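You operate a simulated robot arm through the tools that you are given. There is no shell and no other tool. Be economical: measure what you need, move in short steps, check, and stop when the job is done.

You run a simulated two-armed robot. Do the job below in one go: nothing can be reset, and whatever is moved stays where it is left.

## Task
Cap the white can in the booth and put it away in the yellow cupboard.
Fine: cap it while the extraction still runs; upper shelf, door shut; extraction OFF and booth lamp off. Set down upright: what you pick out.

It is judged by the outcome, as a careful person would: the job done as asked, and still so three seconds after it is handed in. It fails if anything else is knocked over, pushed out of place, dropped, spilled or broken. A push-on lid holds only when it is set on centred and level and pressed home; a screw cap is set on level and turned clockwise until tight.

## Robot
Two 6-joint arms with two-finger parallel grippers on one trunk, on a base that drives. Base frame: it is fixed to the floor where the robot stands at the start and does not move with it; the origin is under the middle of the robot, x ahead of it, y to its left, z up. Units: mm, rad, N and s.
The left shoulder is at the start at [80, 216, 1558], the right one opposite. With the tool pointing down near the work surface each hand reaches from about 100 to 720 mm from the robot's upright axis, wherever it stands, measured 20 degrees to its own side. Places, roughly: black holder [500, 200, 900]; booth lamp switch [300, -300, 1200]; cupboard door [400, -1100, 400]; extraction dial [300, -300, 1300]; upper shelf of the yellow cupboard [500, -1100, 500]. Payload 3.43 kg a hand.
Tool frame (each hand has its own): the origin (TCP) lies between the finger pads and is the grasp point; the fingertips stand 30 mm ahead of it; z points along the fingers, y is the line along which they close. The gripper opens to 94 mm. The fingers are 28 mm wide and 10 mm thick; the gripper's body (50 by 96 mm) begins 55 mm behind the TCP.
Orientation is that of the tool frame in the base frame, as [roll, pitch, yaw] about the fixed x, y, z axes, in that order (R = Rz(yaw) Ry(pitch) Rx(roll)). With the fingers straight down and closing along the base's y, the tool's x points along the base's -x, its y along +y and its z along -z.

## Interface
- The arms move only by the tool send_rows. It takes "left_series", "right_series" or both (then of equal length, played together; a hand with none holds still); each is a list that holds one entry, the list of rows, each a list of 7 numbers: the shift along the base's x, y, z in cm, then the turn, a rotation vector about the base's x, y, z in rad, then the gripper command, from -1 (shut) to 1 (fully open), values between in proportion. In form: [[[tx, ty, tz, rx, ry, rz, jaw], ...]]. A call has 1 to 20 rows; each row is the pose to reach, as a shift and turn from the pose commanded when the call began. Each row takes 0.2 s and may step no farther than 50 mm and 0.15 rad from the row before; otherwise, or with a gripper value out of range, the whole call is refused. Where a pose cannot be reached the arm comes as near as it can. A force on the tool above 90 N (or 10 N above the force at the start of the call, whichever is more), or a blocked arm, ends the call early, and 0.2 s more pass. The fingers move at their own pace (about 72 mm/s each) and stop on an object; they squeeze with about 27 N. The grip force told is the motor's: it shows also when the fingers shut on nothing. Time passes only in rows, and 0.2 s behind the last, so rows that repeat a pose let the fingers close. It gives the time, the measured TCP pose, the force on the tool (base axes), the opening and the grip force at its end, in the units of the frame above (readings bear some noise), with the torque about the TCP (base axes, N m) and any sound that the robot's microphone picked up.
- Cameras (640 x 400 px; columns grow to the right, rows downward): "scene" is now at [91.2, -4.1, 1712.2]; the picture's right is [-0.11, -0.99, 0.00], its down [-0.90, 0.10, -0.43] and it looks along [0.43, -0.05, -0.90] (base axes); focal length 294 px, centre (320, 200). "left" rides on the left gripper at [76, -14, -102] in its tool frame; the picture's right is [0.18, 0.98, 0.00], its down [-0.75, 0.14, -0.64] and it looks along [-0.63, 0.12, 0.77] (tool axes); focal length 243 px, centre (320, 200). "right" rides on the right gripper at [76, 14, -103] in its tool frame; the picture's right is [-0.18, 0.98, 0.00], its down [-0.75, -0.14, -0.64] and it looks along [-0.63, -0.12, 0.77] (tool axes); focal length 243 px, centre (320, 200). There is no depth. A picture from a camera that has moved, and an enlarged one, comes with that camera's place and axes in the base frame and with its lens. The place of the scene camera against the robot may be out by one fixed shift of up to 18 mm in any direction.
- grab_frame(camera): a new picture of that camera. No time passes.
- raise_lower(by): slides the trunk up (or, below 0, down) by that many mm; the arms and the scene camera ride with it, the base frame stays. It gives what a move gives, with no picture.
- base_move(legs): drives the robot by 1 to 6 legs, each [ahead, left, turn to the left] in mm, mm and rad, along the robot's own axes; the way and the turn of a leg run together, so that a leg with both is an arc; at most 1500 mm and 3.142 rad a leg. The arms and the cameras ride along, it lands a little off, and it stops where it bumps. It gives what a move gives.
- head_to(pan, tilt): turns the head with the scene camera to pan (to the left, within 1.501 rad either way) and tilt (down, from -0.506 to 1.204), counted from straight ahead of the robot. It gives what a move gives.
- zoom(camera, box): a new picture of the part [left, top, right, bottom] of that camera's present view, enlarged. No time passes.
- job_done(): hands the job in; it is judged then, once.

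Go step by step. Nothing tells you exact positions but the pictures and the camera data: compare them with the known pose of the tool, close in by small moves and look again before you grip or let go. The budget is 120 turns and 108 pictures, counting those below and the enlarged ones. Unless the task says otherwise, let go and move clear before handing in.

The tools are called after "Request:" as a command line: name --argument value ..., lists and objects as JSON in quotes. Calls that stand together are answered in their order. send_rows: Moves the arms, as the interface text tells. Its arguments: {"type":"object","properties":{"left_series":{"type":"array","items":{"type":"array","items":{"type":"array","items":{"type":"number"}}}},"right_series":{"type":"array","items":{"type":"array","items":{"type":"array","items":{"type":"number"}}}}},"required":[]} The other tools are called the same way: raise_lower (by) slides the trunk up or down; base_move (legs) drives the base; head_to (pan, tilt) turns the head that bears the scene camera; grab_frame (camera) takes a picture; zoom (camera, box) takes an enlarged picture of a part of a camera's view; job_done () hands the job in.

At the start:

```text
clock: 0.0
left_tool_pos: [460.9, -33.7, 999.7]
left_ee_rot: [3.14, -0.001, -3.141]
left_ft_force: [-0.5, -0.1, 0.3]
left_torque: [-0.02, -0.01, 0.02]
left_finger_gap: 94.2
left_finger_force: 0.1
right_tool_pos: [266.3, -284.2, 999.7]
right_ee_rot: [3.14, 0.003, -3.142]
right_ft_force: [1.0, -0.7, -0.7]
right_torque: [0.04, -0.01, 0.0]
right_finger_gap: 94.1
right_finger_force: 0.1
trunk travel left (down, up): [-788.0, 52.0]
robot x, y, heading: [2.3, 1.3, 0.002]
head pan, tilt: [-0.108, 1.126]
```

scene: 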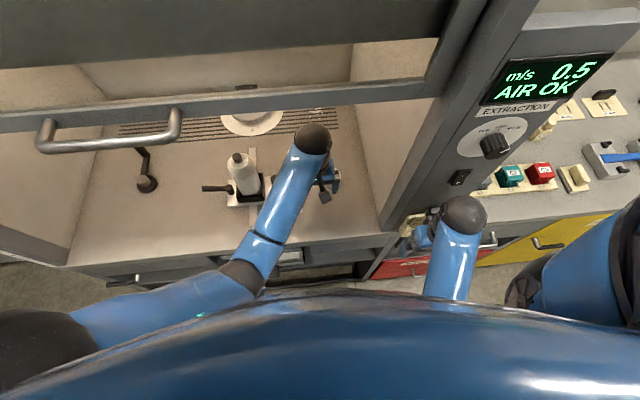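
right: 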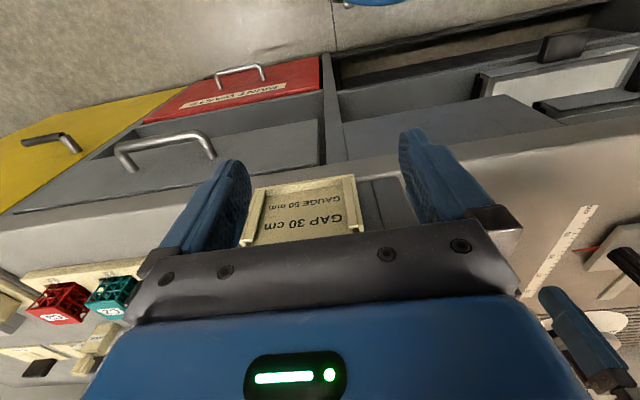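
left: 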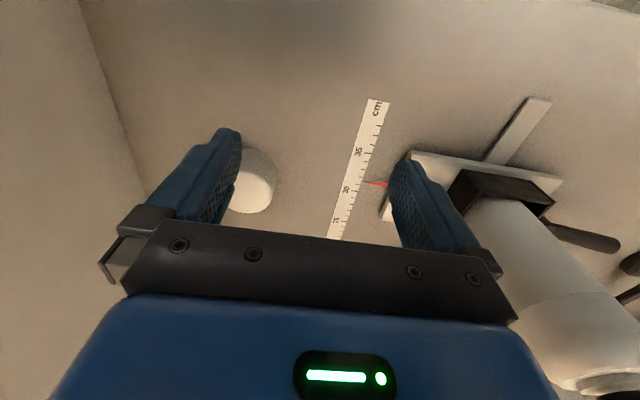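

I see a booth with a raised sash, a white bottle-like can in a black holder, and a white disc (perhaps the lid) under the left hand. I will look closer before moving.

Request:
zoom --camera "scene" --box '[180, 80, 380, 220]'

Request:
zoom --camera "scene" --box '[400, 40, 640, 240]'

Request:
zoom --camera "left" --box '[200, 80, 640, 400]'

Request:
head_to --pan 0.3 --tilt 0.6

Request:
grab_frame --camera "scene"

```text
2.86 times, centred on (280, 150) of scene
camera zoom: at [91.2, -4.1, 1712.2], right [-0.11, -0.99, 0.0], down [-0.9, 0.1, -0.43], along [0.43, -0.05, -0.9], focal length 838 px, centre (434, 343)
```

zoom: 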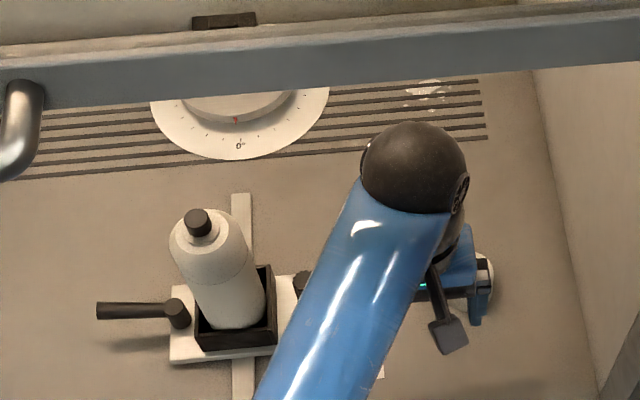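

```text
2.00 times, centred on (520, 140) of scene
camera zoom: at [91.2, -4.1, 1712.2], right [-0.11, -0.99, 0.0], down [-0.9, 0.1, -0.43], along [0.43, -0.05, -0.9], focal length 587 px, centre (-80, 320)
```

zoom: 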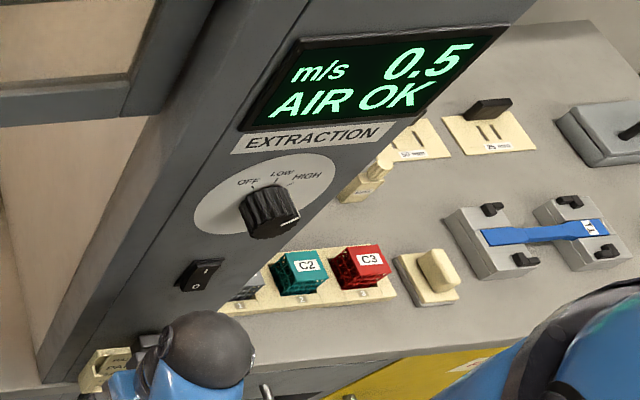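

```text
1.25 times, centred on (420, 240) of left
camera zoom: at [384.0, -47.8, 1103.0], right [-0.18, 0.98, 0.0], down [0.75, 0.14, 0.64], along [0.63, 0.12, -0.77], focal length 303 px, centre (195, 150)
```

zoom: 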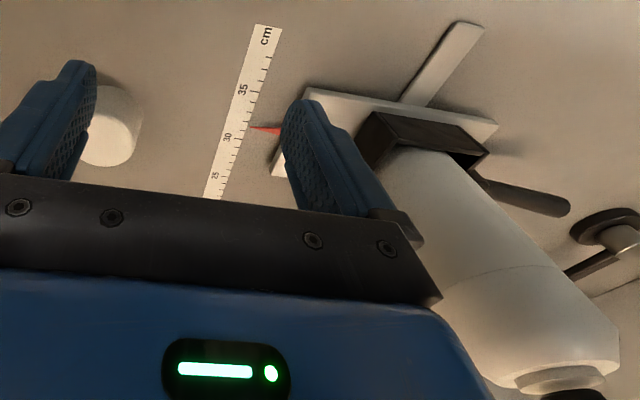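

```text
clock: 0.9
left_tool_pos: [459.4, -32.1, 1000.3]
left_ee_rot: [-3.142, -0.002, 3.142]
left_ft_force: [0.4, 0.0, -0.1]
left_torque: [0.04, 0.01, -0.01]
left_finger_gap: 94.1
left_finger_force: 0.0
right_tool_pos: [266.2, -285.4, 1000.5]
right_ee_rot: [3.141, 0.0, 3.14]
right_ft_force: [0.1, -1.0, 0.4]
right_torque: [0.02, 0.02, 0.0]
right_finger_gap: 94.2
right_finger_force: 0.0
trunk travel left (down, up): [-788.0, 52.0]
robot x, y, heading: [1.0, 0.3, -0.0]
head pan, tilt: [0.3, 0.6]
```

```text
101 pictures are left
camera scene: at [114.9, 28.5, 1752.3], right [0.3, -0.96, 0.0], down [-0.54, -0.17, -0.82], along [0.79, 0.24, -0.57], focal length 294 px, centre (320, 200)
```

scene: 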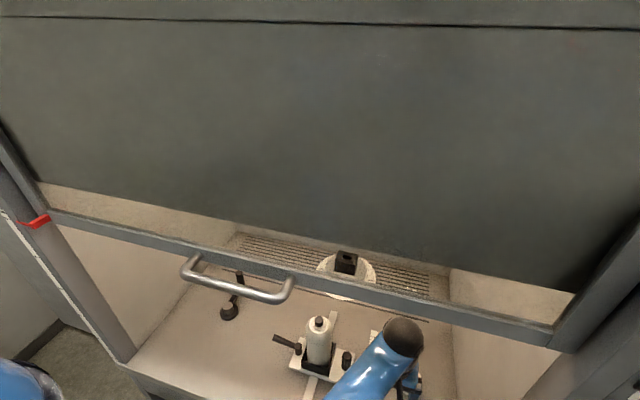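

The white item in the holder looks like a spray can with a black nozzle, and the small white cylinder on the booth floor is probably its overcap. I'll pull the left hand back to get a clear view.

Request:
send_rows --left_series '[[[-4, 0, 0, 0, 0, 0, 1], [-8, 0, 0, 0, 0, 0, 1], [-12, 0, 0, 0, 0, 0, 1], [-16, 0, 0, 0, 0, 0, 1], [-18, 2, 2, 0, 0, 0, 1]]]'

Request:
head_to --pan 0.0 --tilt 0.95

Request:
grab_frame --camera "scene"

Request:
grab_frame --camera "left"

```text
clock: 2.1
left_tool_pos: [277.7, -10.3, 990.3]
left_ee_rot: [-3.139, 0.003, -3.14]
left_ft_force: [0.5, -0.1, 0.1]
left_torque: [0.03, 0.0, 0.0]
left_finger_gap: 93.9
left_finger_force: 0.0
left hand out of reach, approached as far as the arm can: row 3, 4, 5
right_tool_pos: [265.6, -283.4, 1000.8]
right_ee_rot: [3.141, 0.004, -3.141]
right_ft_force: [0.5, -0.4, 0.0]
right_torque: [-0.01, -0.03, -0.02]
right_finger_gap: 94.1
right_finger_force: 0.0
trunk travel left (down, up): [-788.0, 52.0]
robot x, y, heading: [0.8, -1.0, -0.007]
head pan, tilt: [0.3, 0.6]
```

```text
clock: 3.0
left_tool_pos: [280.8, -12.8, 990.3]
left_ee_rot: [-3.14, 0.002, 3.14]
left_ft_force: [0.3, 0.4, -0.2]
left_torque: [-0.02, 0.0, -0.01]
left_finger_gap: 93.8
left_finger_force: 0.0
right_tool_pos: [266.5, -284.3, 1000.1]
right_ee_rot: [-3.141, 0.002, -3.14]
right_ft_force: [0.2, -0.6, -0.6]
right_torque: [0.04, 0.01, 0.0]
right_finger_gap: 94.0
right_finger_force: 0.2
trunk travel left (down, up): [-788.0, 52.0]
robot x, y, heading: [-1.3, -2.0, 0.002]
head pan, tilt: [0.0, 0.949]
```

```text
100 pictures are left
camera scene: at [103.2, 2.7, 1724.0], right [0.0, -1.0, 0.0], down [-0.81, 0.0, -0.58], along [0.58, 0.0, -0.81], focal length 294 px, centre (320, 200)
```

scene: 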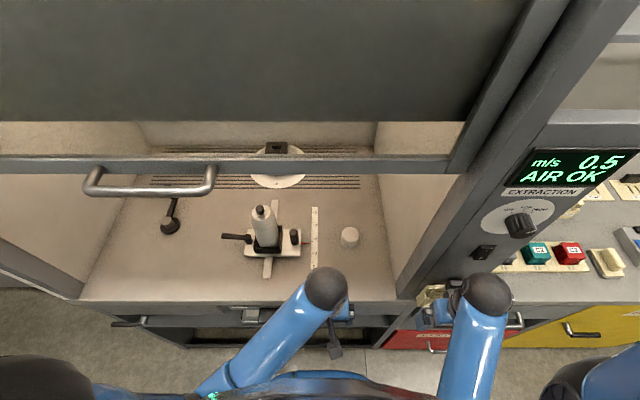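

```text
99 pictures are left
camera left: at [203.9, -26.9, 1092.7], right [-0.18, 0.98, 0.0], down [0.75, 0.14, 0.64], along [0.63, 0.12, -0.77], focal length 243 px, centre (320, 200)
```

left: 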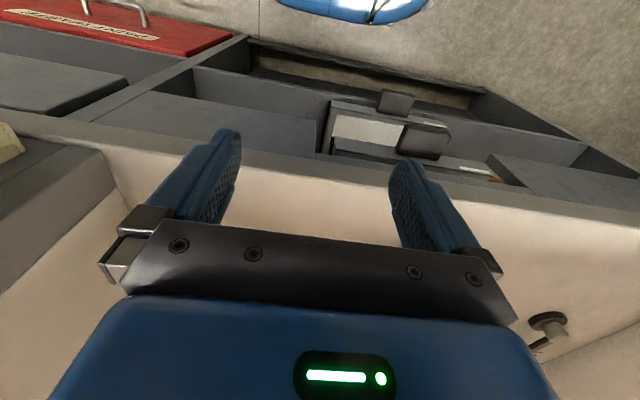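

Now the can and the cap are both clear. Zooming in on both and on the cupboard side.

Request:
zoom --camera "scene" --box '[215, 190, 375, 290]'

Request:
zoom --camera "scene" --box '[440, 130, 640, 290]'

Request:
head_to --pan -1.2 --tilt 0.9

Request:
grab_frame --camera "scene"

```text
4.00 times, centred on (295, 240) of scene
camera zoom: at [103.2, 2.7, 1724.0], right [0.0, -1.0, 0.0], down [-0.81, 0.0, -0.58], along [0.58, 0.0, -0.81], focal length 1174 px, centre (420, 40)
```

zoom: 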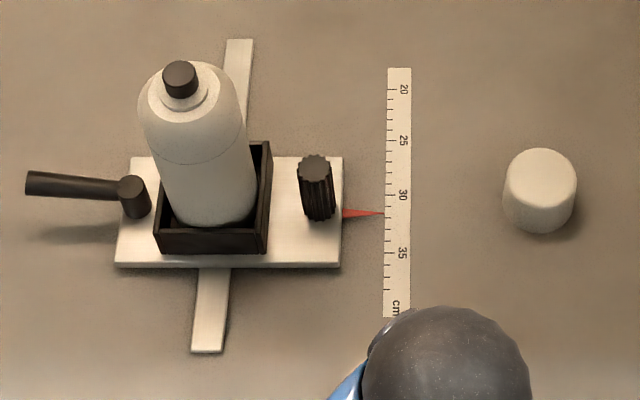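

```text
2.50 times, centred on (540, 210) of scene
camera zoom: at [103.2, 2.7, 1724.0], right [0.0, -1.0, 0.0], down [-0.81, 0.0, -0.58], along [0.58, 0.0, -0.81], focal length 734 px, centre (-230, 175)
```

zoom: 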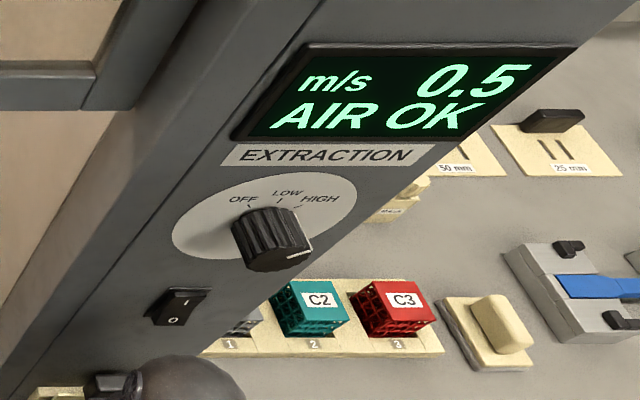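

```text
clock: 4.4
left_tool_pos: [280.1, -12.3, 989.2]
left_ee_rot: [-3.14, 0.002, 3.141]
left_ft_force: [-0.3, 0.5, 0.1]
left_torque: [-0.02, 0.0, -0.03]
left_finger_gap: 94.3
left_finger_force: 0.0
right_tool_pos: [266.8, -285.0, 999.3]
right_ee_rot: [-3.141, 0.001, -3.141]
right_ft_force: [0.3, -0.8, -0.1]
right_torque: [0.0, -0.02, 0.02]
right_finger_gap: 94.2
right_finger_force: 0.2
trunk travel left (down, up): [-788.0, 52.0]
robot x, y, heading: [-1.1, -2.2, -0.001]
head pan, tilt: [-1.201, 0.901]
```

```text
96 pictures are left
camera scene: at [57.6, -67.9, 1727.6], right [-0.93, -0.36, 0.0], down [-0.28, 0.73, -0.62], along [0.22, -0.58, -0.78], focal length 294 px, centre (320, 200)
```

scene: 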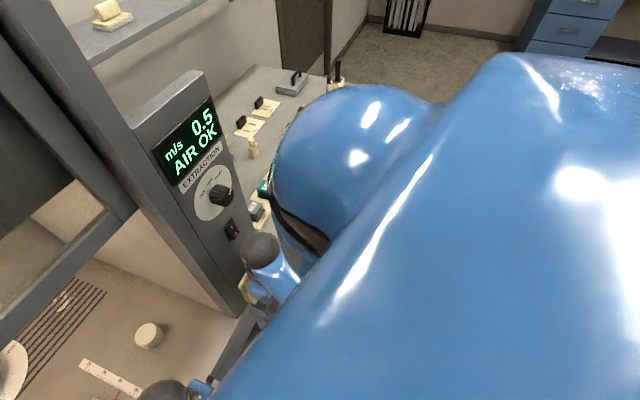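

The overcap is ~55 mm wide, near [550, -90]. I'll bring the left hand over it to measure.

Request:
send_rows --left_series '[[[4, -1, 1, 0, 0, 0, 1], [8, -2, 1, 0, 0, 0, 1], [12, -3, 1, 0, 0, 0, 1], [16, -5, 1, 0, 0, 0, 1], [20, -6.5, 1, 0, 0, 0, 1], [22, -7.5, 1, 0, 0, 0, 1], [22, -7.5, 1, 0, 0, 0, 1]]]'

Request:
grab_frame --camera "left"

Request:
head_to --pan 0.0 --tilt 0.95

Request:
zoom --camera "scene" --box '[215, 160, 415, 310]'

```text
clock: 6.0
left_tool_pos: [499.9, -86.4, 999.3]
left_ee_rot: [3.141, 0.001, -3.141]
left_ft_force: [0.6, 0.1, 0.2]
left_torque: [0.01, -0.03, 0.0]
left_finger_gap: 93.9
left_finger_force: 0.1
left hand out of reach, approached as far as the arm can: row 1
right_tool_pos: [265.7, -284.5, 1000.7]
right_ee_rot: [-3.142, 0.002, -3.142]
right_ft_force: [-0.3, -0.2, 0.2]
right_torque: [-0.01, 0.03, -0.01]
right_finger_gap: 94.3
right_finger_force: 0.0
trunk travel left (down, up): [-788.0, 52.0]
robot x, y, heading: [-3.7, 0.0, 0.002]
head pan, tilt: [-1.201, 0.901]
```

```text
95 pictures are left
camera left: at [424.3, -101.6, 1102.3], right [-0.18, 0.98, 0.0], down [0.75, 0.14, 0.64], along [0.63, 0.12, -0.77], focal length 243 px, centre (320, 200)
```

left: 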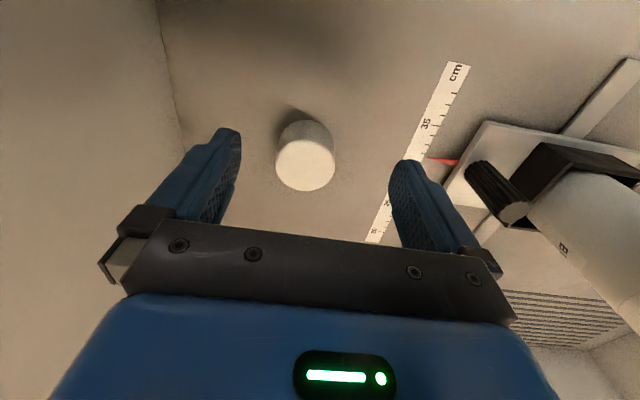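

```text
clock: 7.4
left_tool_pos: [500.1, -87.0, 998.6]
left_ee_rot: [-3.14, -0.001, -3.14]
left_ft_force: [-0.9, -0.3, 0.4]
left_torque: [0.01, 0.0, -0.04]
left_finger_gap: 93.9
left_finger_force: 0.0
right_tool_pos: [265.6, -284.2, 1000.0]
right_ee_rot: [3.141, 0.002, -3.141]
right_ft_force: [0.0, -0.9, -1.2]
right_torque: [0.02, -0.01, -0.02]
right_finger_gap: 94.1
right_finger_force: 0.0
trunk travel left (down, up): [-788.0, 52.0]
robot x, y, heading: [-0.8, 4.2, 0.0]
head pan, tilt: [0.0, 0.949]
```

```text
2.67 times, centred on (315, 235) of scene
camera zoom: at [103.0, 2.5, 1724.0], right [0.0, -1.0, 0.0], down [-0.81, 0.0, -0.58], along [0.58, 0.0, -0.81], focal length 783 px, centre (333, 107)
```

zoom: 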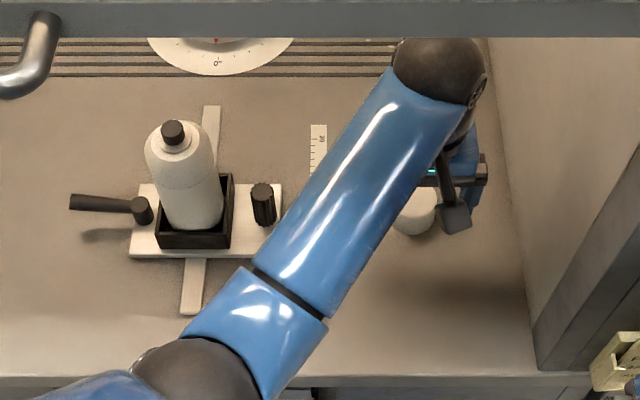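

Cap is estimated at [544, -92], top about z≈905. I'll move over it slightly lower to get parallax.

Request:
send_rows --left_series '[[[2, -0.3, 0, 0, 0, 0, 1], [4, -0.6, -1.5, 0, 0, 0, 1], [4, -0.6, -3.5, 0, 0, 0, 1], [4, -0.6, -3.5, 0, 0, 0, 1]]]'

Request:
grab_frame --camera "left"

```text
clock: 8.4
left_tool_pos: [538.2, -94.4, 966.1]
left_ee_rot: [3.14, -0.001, 3.141]
left_ft_force: [-0.2, 0.1, -0.2]
left_torque: [-0.02, -0.03, 0.0]
left_finger_gap: 93.9
left_finger_force: 0.0
right_tool_pos: [266.9, -285.2, 999.8]
right_ee_rot: [3.141, 0.002, 3.141]
right_ft_force: [-0.4, 0.2, 1.1]
right_torque: [-0.05, 0.0, 0.01]
right_finger_gap: 94.0
right_finger_force: 0.1
trunk travel left (down, up): [-788.0, 52.0]
robot x, y, heading: [-1.0, -2.5, -0.001]
head pan, tilt: [0.0, 0.949]
```

```text
93 pictures are left
camera left: at [463.8, -108.9, 1068.8], right [-0.18, 0.98, 0.0], down [0.75, 0.14, 0.64], along [0.63, 0.12, -0.77], focal length 243 px, centre (320, 200)
```

left: 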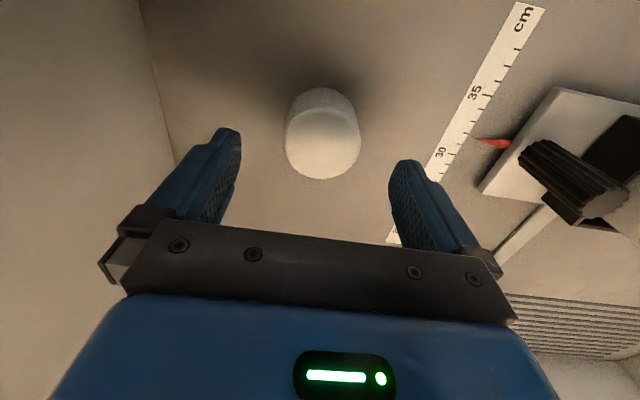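

Triangulated: cap top at [544, -92, 904], floor about z 866. Descending with open fingers to grip its upper part.

Request:
send_rows --left_series '[[[0.6, 0.25, -2, 0, 0, 0, 1], [0.6, 0.25, -4, 0, 0, 0, 1], [0.6, 0.25, -6, 0, 0, 0, 1], [0.6, 0.25, -6, 0, 0, 0, 1]]]'

Request:
grab_frame --camera "left"

```text
clock: 9.4
left_tool_pos: [544.3, -91.1, 909.7]
left_ee_rot: [-3.141, 0.009, 3.141]
left_ft_force: [-2.5, 9.0, 49.9]
left_torque: [2.77, 0.78, -0.3]
left_finger_gap: 94.2
left_finger_force: 0.0
right_tool_pos: [262.9, -284.4, 1002.4]
right_ee_rot: [-3.141, 0.004, -3.141]
right_ft_force: [0.3, -0.2, 0.1]
right_torque: [0.0, 0.01, -0.04]
right_finger_gap: 93.6
right_finger_force: 0.0
trunk travel left (down, up): [-788.0, 52.0]
robot x, y, heading: [3.2, -2.9, -0.001]
head pan, tilt: [0.0, 0.949]
```

```text
92 pictures are left
camera left: at [468.8, -105.9, 1012.7], right [-0.18, 0.98, 0.0], down [0.75, 0.14, 0.65], along [0.64, 0.12, -0.76], focal length 243 px, centre (320, 200)
```

left: 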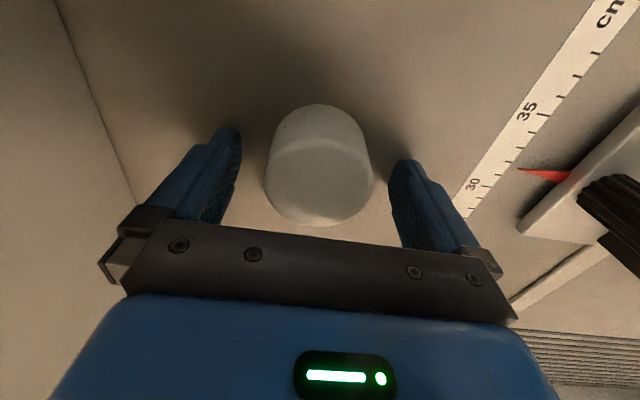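

The fingertips touched the floor (z≈880), so I raise 12 mm and close on the cap.

Request:
send_rows --left_series '[[[0, 0, 0.6, 0, 0, 0, 1], [0, 0, 1.4, 0, 0, 0, 1], [0, 0, 1.4, 0, 0, 0, 0.5], [0, 0, 1.4, 0, 0, 0, 0], [0, 0, 1.4, 0, 0, 0, -1], [0, 0, 1.4, 0, 0, 0, -1], [0, 0, 1.4, 0, 0, 0, -1]]]'

Request:
grab_frame --camera "left"

```text
clock: 11.0
left_tool_pos: [546.7, -92.2, 917.1]
left_ee_rot: [-3.141, 0.001, -3.141]
left_ft_force: [0.6, -0.2, 0.3]
left_torque: [-0.01, 0.01, -0.02]
left_finger_gap: 59.8
left_finger_force: 26.5
right_tool_pos: [266.5, -286.0, 1000.4]
right_ee_rot: [-3.141, 0.001, 3.142]
right_ft_force: [-0.4, -0.4, 1.6]
right_torque: [0.0, 0.05, 0.0]
right_finger_gap: 94.1
right_finger_force: 0.0
trunk travel left (down, up): [-788.0, 52.0]
robot x, y, heading: [0.9, 0.8, 0.004]
head pan, tilt: [0.0, 0.949]
```

```text
91 pictures are left
camera left: at [469.4, -106.6, 1020.7], right [-0.18, 0.98, 0.0], down [0.75, 0.14, 0.64], along [0.63, 0.12, -0.77], focal length 243 px, centre (320, 200)
```

left: 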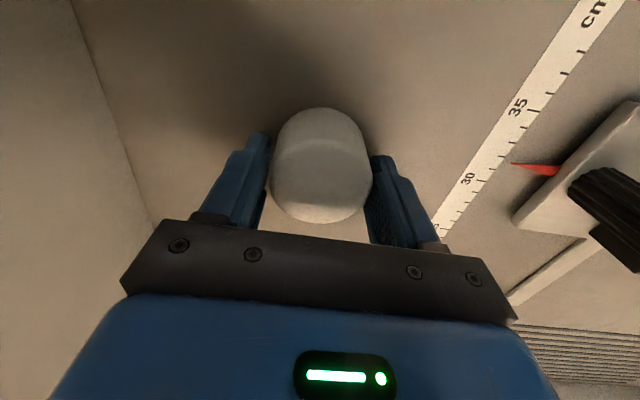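

Cap gripped (60 mm). I'll pull the right hand back from the post, lift the cap a bit, and lower the trunk so the arms enter below the sash.

Request:
send_rows --left_series '[[[0, 0, 2, 0, 0, 0, -1], [0, 0, 4, 0, 0, 0, -1], [0, 0, 6, 0, 0, 0, -1], [0, 0, 8, 0, 0, 0, -1], [0, 0, 8, 0, 0, 0, -1], [0, 0, 8, 0, 0, 0, -1], [0, 0, 8, 0, 0, 0, -1], [0, 0, 8, 0, 0, 0, -1]]]' --right_series '[[[-3, 0, 0, 0, 0, 0, 1], [-6, 0, 0, 0, 0, 0, 1], [-9, 0, 0, 0, 0, 0, 1], [-12, 0, 2, 0, 0, 0, 1], [-12, 0, 6, 0, 0, 0, 1], [-12, 0, 10, 0, 0, 0, 1], [-12, 0, 14, 0, 0, 0, 1], [-12, 0, 14, 0, 0, 0, 1]]]'

Request:
grab_frame --camera "scene"

Request:
grab_frame --camera "left"

```text
clock: 11.8
left_tool_pos: [545.6, -91.7, 968.1]
left_ee_rot: [3.141, -0.001, 3.141]
left_ft_force: [-0.7, -0.1, -0.1]
left_torque: [-0.02, 0.0, -0.03]
left_finger_gap: 59.6
left_finger_force: 27.2
right_tool_pos: [275.1, -297.2, 1026.2]
right_ee_rot: [-3.044, 0.149, -2.934]
right_ft_force: [-0.6, -0.1, 0.0]
right_torque: [-0.01, 0.02, -0.01]
right_finger_gap: 93.9
right_finger_force: 0.2
trunk travel left (down, up): [-788.0, 52.0]
robot x, y, heading: [-0.3, 0.1, -0.002]
head pan, tilt: [0.0, 0.949]
stopped in row 3 (right hand): the arm was blocked; the commanded pose is now the measured one
```

```text
90 pictures are left
camera scene: at [104.0, 2.2, 1722.5], right [0.0, -1.0, 0.0], down [-0.81, 0.0, -0.58], along [0.58, 0.0, -0.81], focal length 294 px, centre (320, 200)
```

scene: 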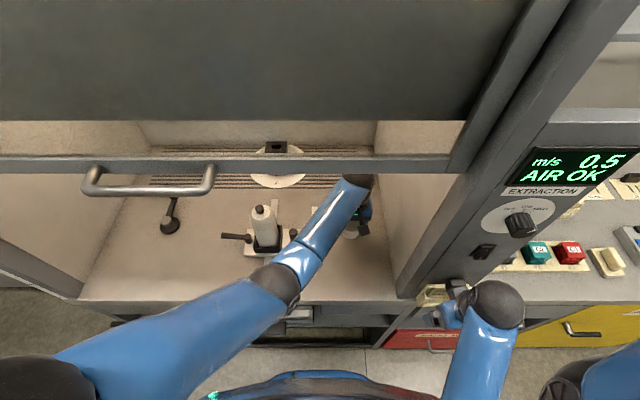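

```text
89 pictures are left
camera left: at [470.4, -106.0, 1071.7], right [-0.18, 0.98, 0.0], down [0.75, 0.14, 0.64], along [0.63, 0.12, -0.77], focal length 243 px, centre (320, 200)
```

left: 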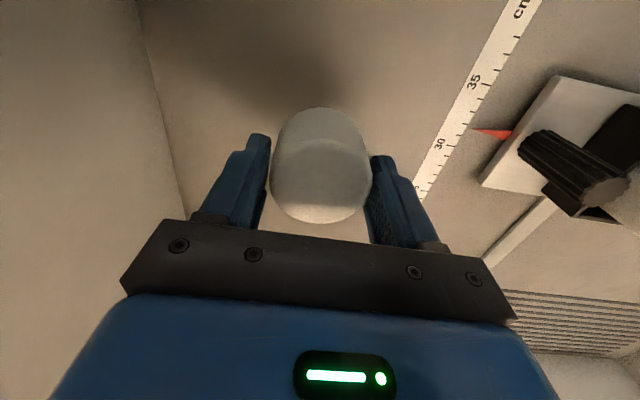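

The right hand was blocked; I need to see what it is near.

Request:
zoom --camera "scene" --box '[380, 250, 580, 375]'

Request:
grab_frame --camera "right"

```text
3.20 times, centred on (480, 312) of scene
camera zoom: at [104.0, 2.2, 1722.5], right [0.0, -1.0, 0.0], down [-0.81, 0.0, -0.58], along [0.58, 0.0, -0.81], focal length 939 px, centre (-192, -160)
```

zoom: 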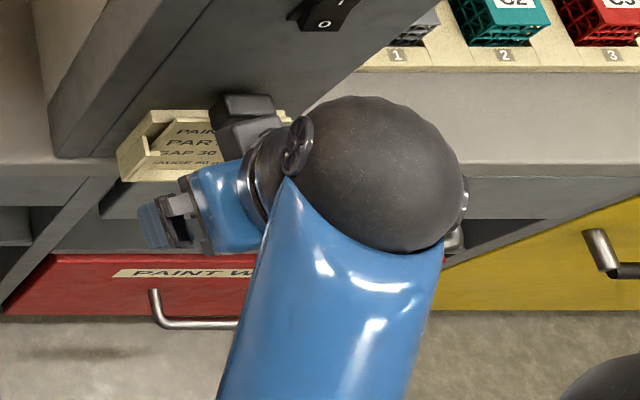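

```text
87 pictures are left
camera right: at [181.3, -289.7, 1116.1], right [-0.01, 1.0, -0.07], down [0.65, 0.06, 0.76], along [0.76, -0.04, -0.65], focal length 243 px, centre (320, 200)
```

right: 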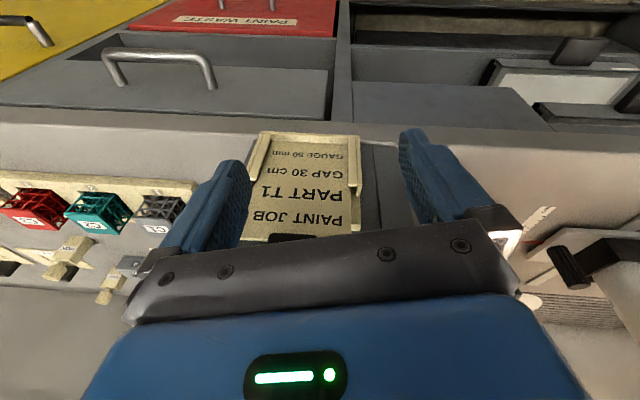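

Likely a joint limit on the right arm near the body. Driving the base back 120 mm will free both arms without touching anything.

Request:
base_move --legs '[[-120, 0, 0]]'

Request:
send_rows --right_series '[[[0, 0, 3, 0, 0, 0, 1], [0, 0, 6, 0, 0, 0, 1], [0, 0, 10, 0, 0, 0, 1], [0, 0, 14, 0, 0, 0, 1]]]'

Request:
grab_frame --camera "scene"

```text
clock: 13.0
left_tool_pos: [429.7, -91.5, 969.0]
left_ee_rot: [-3.141, -0.005, 3.141]
left_ft_force: [0.1, 0.5, 0.6]
left_torque: [0.01, 0.02, 0.03]
left_finger_gap: 59.7
left_finger_force: 27.1
right_tool_pos: [161.4, -296.0, 1028.7]
right_ee_rot: [-3.04, 0.152, -2.933]
right_ft_force: [-0.1, 0.1, 0.2]
right_torque: [0.01, 0.04, -0.02]
right_finger_gap: 93.8
right_finger_force: 0.1
trunk travel left (down, up): [-788.0, 52.0]
robot x, y, heading: [-120.6, 1.7, -0.001]
head pan, tilt: [0.0, 0.949]
```

```text
clock: 14.0
left_tool_pos: [425.9, -92.1, 971.7]
left_ee_rot: [-3.14, 0.002, 3.141]
left_ft_force: [-0.4, 0.0, -0.2]
left_torque: [0.0, 0.0, 0.01]
left_finger_gap: 59.3
left_finger_force: 27.4
right_tool_pos: [164.5, -299.2, 1058.4]
right_ee_rot: [-3.037, 0.156, -2.935]
right_ft_force: [-0.2, 0.5, 0.7]
right_torque: [0.0, -0.04, -0.03]
right_finger_gap: 93.9
right_finger_force: 0.0
right hand out of reach, approached as far as the arm can: row 1, 2, 3, 4
trunk travel left (down, up): [-788.0, 52.0]
robot x, y, heading: [-116.2, -0.6, 0.001]
head pan, tilt: [0.0, 0.949]
```

```text
86 pictures are left
camera scene: at [-17.4, 2.7, 1724.2], right [0.0, -1.0, 0.0], down [-0.81, 0.0, -0.58], along [0.58, 0.0, -0.81], focal length 294 px, centre (320, 200)
```

scene: 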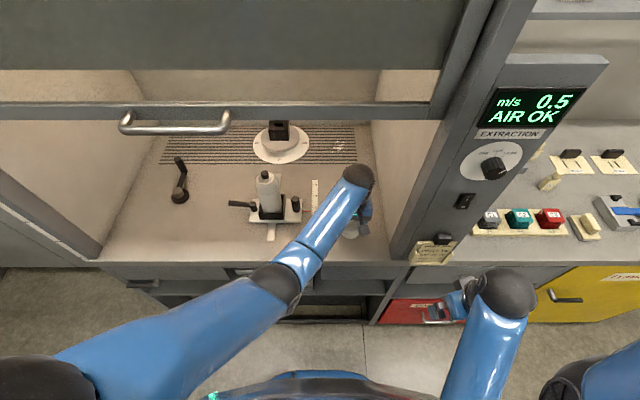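

The right arm is clear now. Estimates: sash bottom z≈1380, dial [345,-319,1318], switch [354,-315,1200], can nozzle ≈[554,167,1053]. I lift the left hand with the cap and move it to the side of the can for measuring.

Request:
send_rows --left_series '[[[0, 0, 4, 0, 0, 0, -1], [0, 0, 8, 0, 0, 0, -1], [0, 0, 12, 0, 0, 0, -1], [0, 4, 15, 0, 0, 0, -1], [0, 8, 15, 0, 0, 0, -1], [0, 12, 15, 0, 0, 0, -1], [0, 15, 15, 0, 0, 0, -1], [0, 15, 15, 0, 0, 0, -1]]]'

Request:
grab_frame --camera "left"

Request:
grab_frame --camera "scene"

```text
clock: 15.8
left_tool_pos: [463.1, 42.0, 1068.0]
left_ee_rot: [3.14, 0.003, -3.141]
left_ft_force: [0.3, 0.0, 0.0]
left_torque: [0.0, 0.0, 0.0]
left_finger_gap: 59.6
left_finger_force: 26.7
left hand out of reach, approached as far as the arm can: row 4, 5, 6, 7, 8
right_tool_pos: [166.4, -299.6, 1057.0]
right_ee_rot: [-3.037, 0.156, -2.934]
right_ft_force: [-0.1, -0.5, -0.5]
right_torque: [-0.01, 0.02, 0.0]
right_finger_gap: 94.1
right_finger_force: 0.0
trunk travel left (down, up): [-788.0, 52.0]
robot x, y, heading: [-119.7, -3.9, 0.001]
head pan, tilt: [0.0, 0.949]
```

```text
85 pictures are left
camera left: at [387.4, 27.0, 1171.4], right [-0.18, 0.98, 0.0], down [0.75, 0.14, 0.64], along [0.63, 0.12, -0.77], focal length 243 px, centre (320, 200)
```

left: 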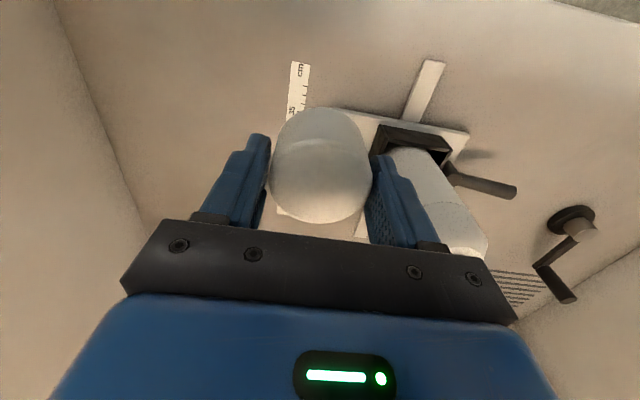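

```text
84 pictures are left
camera scene: at [-15.0, 2.5, 1724.0], right [0.0, -1.0, 0.0], down [-0.81, 0.0, -0.58], along [0.58, 0.0, -0.81], focal length 294 px, centre (320, 200)
```

scene: 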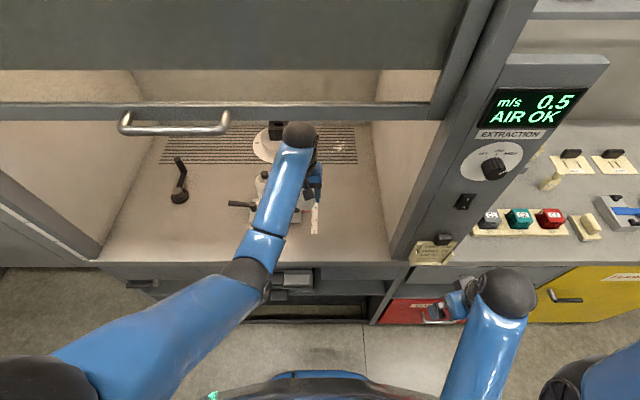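

The hand can't go high close in; going forward raises the ceiling. I move to a measuring spot beside the can, ~100 mm to its right.

Request:
send_rows --left_series '[[[2, 0, 1.5, 0, 0, 0, -1], [4, 0, 3.5, 0, 0, 0, -1], [6.5, 0, 5.5, 0, 0, 0, -1], [8, 0.5, 6.5, 0, 0, 0, -1], [8, 1, 6.5, 0, 0, 0, -1], [8, 1, 6.5, 0, 0, 0, -1]]]'

Request:
grab_frame --camera "left"

```text
clock: 17.2
left_tool_pos: [541.9, 50.3, 1134.4]
left_ee_rot: [-3.141, 0.0, -3.141]
left_ft_force: [-0.1, 0.2, 0.0]
left_torque: [0.01, -0.01, -0.01]
left_finger_gap: 59.3
left_finger_force: 26.9
right_tool_pos: [167.1, -299.3, 1057.1]
right_ee_rot: [-3.036, 0.153, -2.934]
right_ft_force: [0.2, 0.1, 0.4]
right_torque: [-0.02, 0.01, 0.0]
right_finger_gap: 94.0
right_finger_force: 0.1
trunk travel left (down, up): [-788.0, 52.0]
robot x, y, heading: [-123.8, 1.3, 0.002]
head pan, tilt: [0.0, 0.949]
```

```text
83 pictures are left
camera left: at [466.6, 35.6, 1236.8], right [-0.18, 0.98, 0.0], down [0.75, 0.14, 0.64], along [0.63, 0.12, -0.77], focal length 243 px, centre (320, 200)
```

left: 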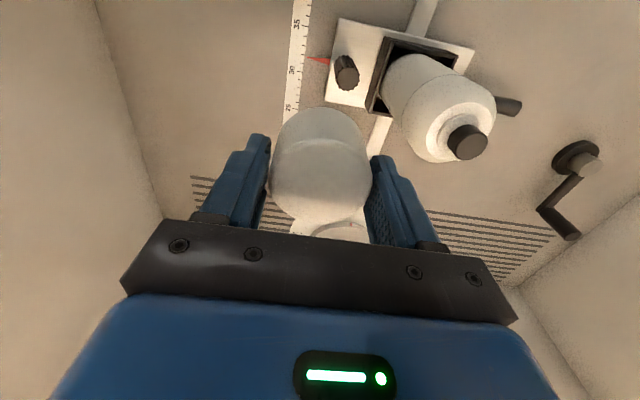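

Excellent view of the can and its nozzle. I'll zoom, then shift and take a second view for triangulation.

Request:
zoom --camera "left" --box '[360, 30, 520, 180]'

Request:
send_rows --left_series '[[[-2, -2, 0, 0, 0, 0, -1], [-3, -5, 0, 0, 0, 0, -1], [-3, -5, 0, 0, 0, 0, -1]]]'

Request:
zoom --camera "left" --box '[400, 30, 560, 180]'

```text
2.67 times, centred on (440, 105) of left
camera zoom: at [466.6, 35.6, 1236.8], right [-0.18, 0.98, 0.0], down [0.75, 0.14, 0.64], along [0.63, 0.12, -0.77], focal length 647 px, centre (0, 453)
```

zoom: 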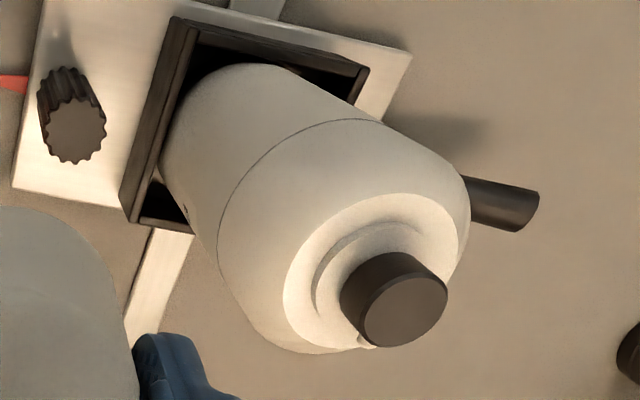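

```text
clock: 18.0
left_tool_pos: [515.5, 1.3, 1130.6]
left_ee_rot: [3.141, 0.0, -3.141]
left_ft_force: [1.1, -0.6, -0.3]
left_torque: [0.01, 0.03, -0.02]
left_finger_gap: 59.3
left_finger_force: 26.9
left hand out of reach, approached as far as the arm can: row 1, 2, 3
right_tool_pos: [166.6, -299.5, 1057.0]
right_ee_rot: [-3.04, 0.153, -2.933]
right_ft_force: [-0.4, -1.0, -0.9]
right_torque: [0.02, -0.02, 0.01]
right_finger_gap: 93.9
right_finger_force: 0.2
trunk travel left (down, up): [-788.0, 52.0]
robot x, y, heading: [-117.3, 1.3, -0.001]
head pan, tilt: [0.0, 0.949]
```

```text
2.67 times, centred on (480, 105) of left
camera zoom: at [439.5, -14.4, 1235.4], right [-0.18, 0.98, 0.0], down [0.75, 0.14, 0.64], along [0.63, 0.12, -0.77], focal length 647 px, centre (-107, 453)
```

zoom: 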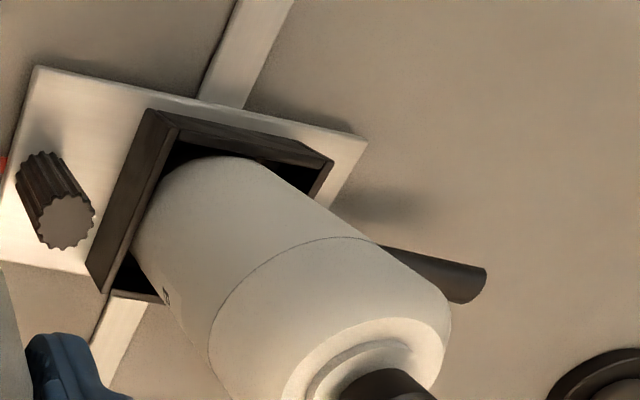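

Second view was cut; taking a lower crop from the same pose.

Request:
zoom --camera "left" --box '[400, 90, 560, 240]'

```text
2.67 times, centred on (480, 165) of left
camera zoom: at [439.5, -14.4, 1235.4], right [-0.18, 0.98, 0.0], down [0.75, 0.14, 0.64], along [0.63, 0.12, -0.77], focal length 647 px, centre (-107, 293)
```

zoom: 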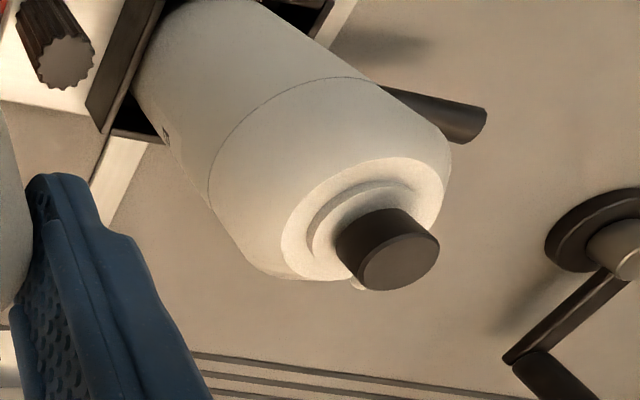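

Nozzle top triangulates to [527, 155, 1081]; the seat ring is about z 1062. Now check how centred the cap is in the fingers.

Request:
zoom --camera "left" --box '[240, 90, 400, 240]'

```text
2.67 times, centred on (320, 165) of left
camera zoom: at [439.5, -14.4, 1235.4], right [-0.18, 0.98, 0.0], down [0.75, 0.14, 0.64], along [0.63, 0.12, -0.77], focal length 647 px, centre (320, 293)
```

zoom: 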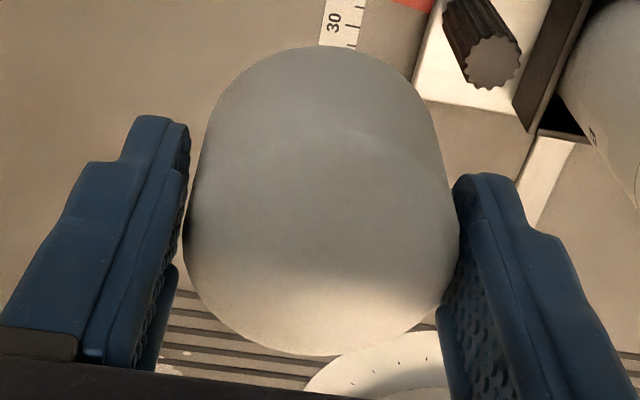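

The cap is centred on the TCP (within ~1 mm). Moving it above the can at z≈1140.

Request:
send_rows --left_series '[[[3, 3, 0.6, 0, 0, 0, -1], [3, 7, 0.6, 0, 0, 0, -1], [2, 11, 0.6, 0, 0, 0, -1], [1.5, 15, 0.6, 0, 0, 0, -1], [1.5, 15.4, 0.6, 0, 0, 0, -1], [1.5, 15.4, 0.6, 0, 0, 0, -1]]]'

Request:
grab_frame --camera "left"

Request:
zoom --camera "scene" --box '[190, 100, 350, 240]'

```text
clock: 19.4
left_tool_pos: [544.2, 153.1, 1125.8]
left_ee_rot: [-3.14, -0.001, 3.142]
left_ft_force: [0.0, 0.5, -0.2]
left_torque: [0.01, 0.02, -0.02]
left_finger_gap: 59.1
left_finger_force: 27.3
left hand out of reach, approached as far as the arm can: row 3, 4, 5, 6
right_tool_pos: [166.6, -300.3, 1057.7]
right_ee_rot: [-3.039, 0.156, -2.933]
right_ft_force: [0.3, 0.3, -0.5]
right_torque: [0.02, -0.01, 0.01]
right_finger_gap: 94.0
right_finger_force: 0.1
trunk travel left (down, up): [-788.0, 52.0]
robot x, y, heading: [-119.1, 0.0, -0.003]
head pan, tilt: [0.0, 0.949]
```

```text
78 pictures are left
camera left: at [469.6, 137.8, 1227.7], right [-0.18, 0.98, 0.0], down [0.75, 0.14, 0.64], along [0.63, 0.12, -0.77], focal length 243 px, centre (320, 200)
```

left: 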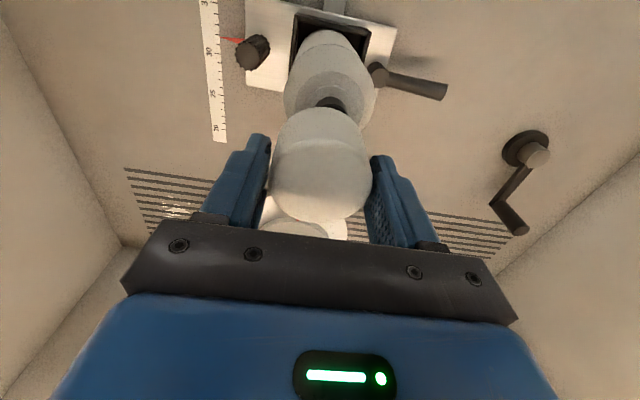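

```text
2.86 times, centred on (270, 170) of scene
camera zoom: at [-15.6, 2.1, 1724.0], right [0.0, -1.0, 0.0], down [-0.81, 0.0, -0.58], along [0.58, 0.0, -0.81], focal length 838 px, centre (463, 286)
```

zoom: 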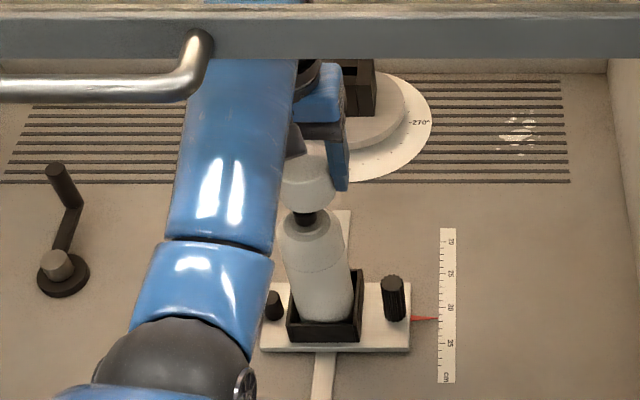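

The arm's fold limit prevents reaching x=527 here. I'll sidestep in y, drive back 80 mm, and come in again.

Request:
send_rows --left_series '[[[0, -3, 0, 0, 0, 0, -1], [0, -6, 0, 0, 0, 0, -1], [0, -9.5, 0, 0, 0, 0, -1], [0, -9.5, 0, 0, 0, 0, -1]]]'

Request:
base_move --legs '[[-80, 0, 0]]'

```text
clock: 20.4
left_tool_pos: [546.2, 58.8, 1121.8]
left_ee_rot: [3.14, 0.0, -3.142]
left_ft_force: [0.4, 0.1, -0.4]
left_torque: [0.0, 0.02, 0.0]
left_finger_gap: 59.4
left_finger_force: 26.9
right_tool_pos: [166.6, -300.0, 1057.9]
right_ee_rot: [-3.039, 0.155, -2.934]
right_ft_force: [0.2, 0.5, -0.1]
right_torque: [0.01, 0.02, 0.0]
right_finger_gap: 94.2
right_finger_force: 0.0
trunk travel left (down, up): [-788.0, 52.0]
robot x, y, heading: [-119.6, 1.0, 0.002]
head pan, tilt: [0.0, 0.949]
```

```text
clock: 21.4
left_tool_pos: [479.3, 57.7, 1116.6]
left_ee_rot: [3.141, -0.008, 3.141]
left_ft_force: [0.3, -1.1, -0.9]
left_torque: [-0.03, 0.09, -0.03]
left_finger_gap: 59.3
left_finger_force: 27.3
right_tool_pos: [99.3, -299.0, 1054.9]
right_ee_rot: [-3.039, 0.147, -2.937]
right_ft_force: [0.0, -0.7, 0.0]
right_torque: [0.0, 0.08, 0.04]
right_finger_gap: 94.1
right_finger_force: 0.1
trunk travel left (down, up): [-788.0, 52.0]
robot x, y, heading: [-193.4, 1.0, -0.003]
head pan, tilt: [0.0, 0.949]
```

Now coming over from the right side at clear height.

Request:
send_rows --left_series '[[[3, 0, 1, 0, 0, 0, -1], [5.5, 0, 2.2, 0, 0, 0, -1], [6, 0, 2.5, 0, 0, 0, -1], [6, 0, 2.5, 0, 0, 0, -1]]]'

```text
clock: 22.4
left_tool_pos: [527.8, 59.9, 1149.2]
left_ee_rot: [-3.14, 0.004, -3.141]
left_ft_force: [-0.8, -0.7, 0.5]
left_torque: [0.0, -0.02, 0.01]
left_finger_gap: 59.0
left_finger_force: 27.1
right_tool_pos: [87.8, -299.4, 1059.7]
right_ee_rot: [-3.039, 0.157, -2.937]
right_ft_force: [-0.4, 0.9, 0.4]
right_torque: [-0.01, -0.01, 0.02]
right_finger_gap: 93.9
right_finger_force: 0.0
trunk travel left (down, up): [-788.0, 52.0]
robot x, y, heading: [-195.3, -0.9, 0.005]
head pan, tilt: [0.0, 0.949]
```

Re-measuring the nozzle from here after the base move.

Request:
zoom --camera "left" --box '[360, 30, 520, 180]'

```text
2.67 times, centred on (440, 105) of left
camera zoom: at [451.4, 44.1, 1253.1], right [-0.18, 0.98, 0.0], down [0.75, 0.14, 0.64], along [0.63, 0.12, -0.76], focal length 647 px, centre (0, 453)
```

zoom: 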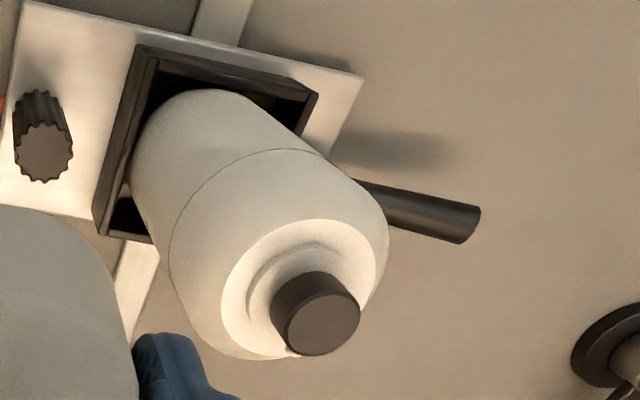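

Consistent within ~1 mm: axis at [526.5, 155.8]. Moving over it.

Request:
send_rows --left_series '[[[-0.1, 3, 0, 0, 0, 0, -1], [-0.1, 6.5, 0, 0, 0, 0, -1], [-0.1, 9.6, 0, 0, 0, 0, -1], [-0.1, 9.6, 0, 0, 0, 0, -1], [-0.1, 9.6, 0, 0, 0, 0, -1]]]'

Request:
zoom --camera "left" --box '[240, 30, 420, 180]'

Request:
zoom --camera "scene" --box '[190, 60, 350, 200]'

```text
clock: 23.6
left_tool_pos: [528.9, 155.4, 1148.8]
left_ee_rot: [-3.139, 0.0, 3.141]
left_ft_force: [0.3, -0.1, -0.8]
left_torque: [0.03, 0.04, 0.01]
left_finger_gap: 59.5
left_finger_force: 26.7
right_tool_pos: [90.8, -299.8, 1057.1]
right_ee_rot: [-3.038, 0.155, -2.935]
right_ft_force: [-0.2, 0.1, -0.3]
right_torque: [-0.03, -0.01, -0.01]
right_finger_gap: 93.9
right_finger_force: 0.1
trunk travel left (down, up): [-788.0, 52.0]
robot x, y, heading: [-195.8, 0.6, -0.006]
head pan, tilt: [0.0, 0.949]
```

```text
2.67 times, centred on (330, 105) of left
camera zoom: at [452.8, 139.6, 1252.2], right [-0.18, 0.98, 0.0], down [0.75, 0.14, 0.64], along [0.63, 0.12, -0.77], focal length 647 px, centre (293, 453)
```

zoom: 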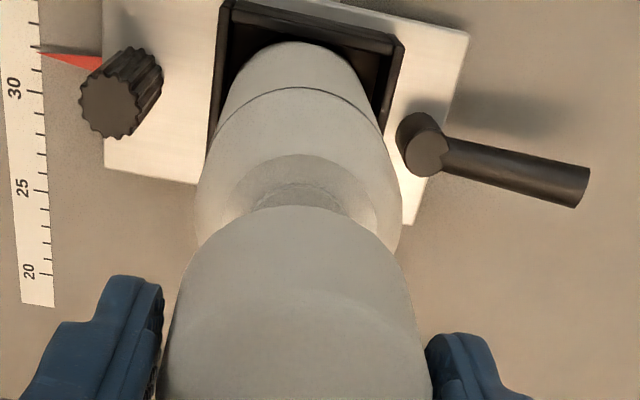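

```text
2.86 times, centred on (270, 130) of scene
camera zoom: at [-91.5, 2.2, 1724.0], right [0.0, -1.0, 0.0], down [-0.81, 0.0, -0.58], along [0.58, 0.0, -0.81], focal length 838 px, centre (463, 400)
```

zoom: 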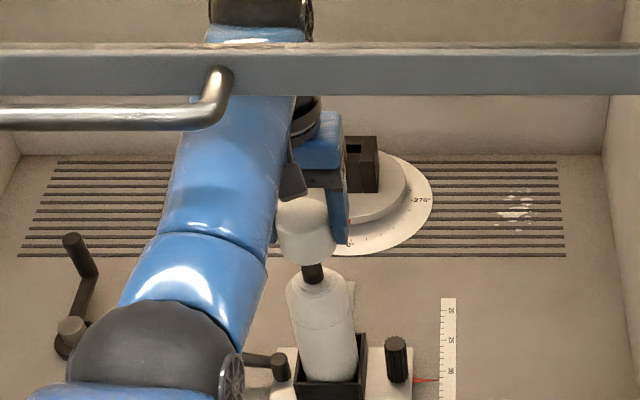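

Alignment looks within 1 mm. Descending toward the seat in short steps.

Request:
send_rows --left_series '[[[-0.05, 0.03, -1, 0, 0, 0, -1], [-0.05, 0.03, -2, 0, 0, 0, -1], [-0.05, 0.03, -3, 0, 0, 0, -1], [-0.05, 0.03, -4, 0, 0, 0, -1], [-0.05, 0.03, -4.3, 0, 0, 0, -1], [-0.05, 0.03, -4.3, 0, 0, 0, -1]]]'

Request:
zoom --camera "left" --box '[240, 30, 420, 180]'

Request:
zoom --camera "scene" --box '[190, 80, 350, 220]'

```text
clock: 25.0
left_tool_pos: [529.2, 154.4, 1104.1]
left_ee_rot: [-3.141, 0.001, -3.141]
left_ft_force: [-0.5, 0.0, 0.0]
left_torque: [-0.02, 0.01, 0.04]
left_finger_gap: 59.3
left_finger_force: 27.0
right_tool_pos: [90.6, -300.0, 1057.7]
right_ee_rot: [-3.039, 0.156, -2.936]
right_ft_force: [-0.1, -0.3, 0.5]
right_torque: [-0.04, 0.01, 0.01]
right_finger_gap: 93.8
right_finger_force: 0.1
trunk travel left (down, up): [-788.0, 52.0]
robot x, y, heading: [-194.1, 3.7, -0.004]
head pan, tilt: [0.0, 0.949]
```

```text
2.67 times, centred on (330, 105) of left
camera zoom: at [453.1, 139.5, 1208.1], right [-0.18, 0.98, 0.0], down [0.75, 0.14, 0.64], along [0.63, 0.12, -0.77], focal length 647 px, centre (293, 453)
```

zoom: 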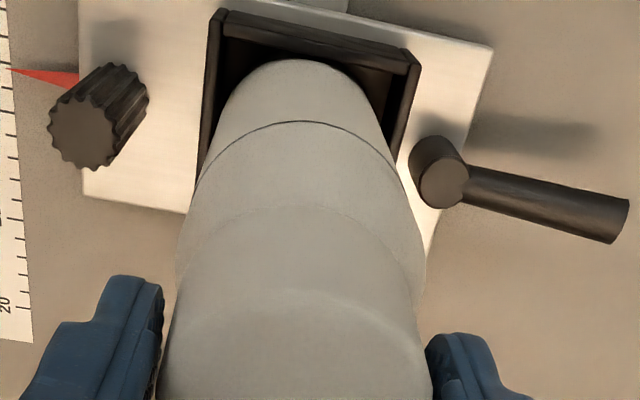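

```text
2.86 times, centred on (270, 150) of scene
camera zoom: at [-91.6, 2.6, 1724.0], right [0.0, -1.0, 0.0], down [-0.81, 0.0, -0.58], along [0.58, 0.0, -0.81], focal length 838 px, centre (463, 343)
```

zoom: 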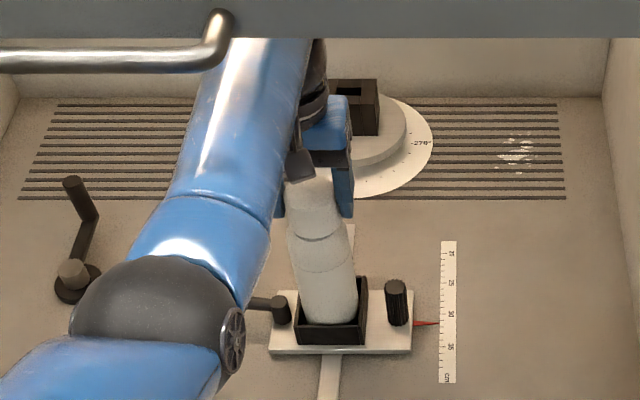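

No contact yet; the nozzle is inside the cap. Continuing down slowly.

Request:
send_rows --left_series '[[[0, 0, -0.2, 0, 0, 0, -1], [0, 0, -0.4, 0, 0, 0, -1], [0, 0, -0.6, 0, 0, 0, -1], [0, 0, -0.6, 0, 0, 0, -1]]]'

```text
clock: 26.0
left_tool_pos: [528.8, 155.3, 1099.2]
left_ee_rot: [3.141, -0.001, 3.141]
left_ft_force: [-0.1, 1.3, 0.0]
left_torque: [0.03, 0.03, 0.01]
left_finger_gap: 59.3
left_finger_force: 27.2
right_tool_pos: [90.9, -298.8, 1057.6]
right_ee_rot: [-3.039, 0.155, -2.935]
right_ft_force: [0.9, 0.3, -0.9]
right_torque: [0.01, 0.01, -0.01]
right_finger_gap: 94.2
right_finger_force: 0.0
trunk travel left (down, up): [-788.0, 52.0]
robot x, y, heading: [-191.1, 0.7, -0.005]
head pan, tilt: [0.0, 0.949]
```

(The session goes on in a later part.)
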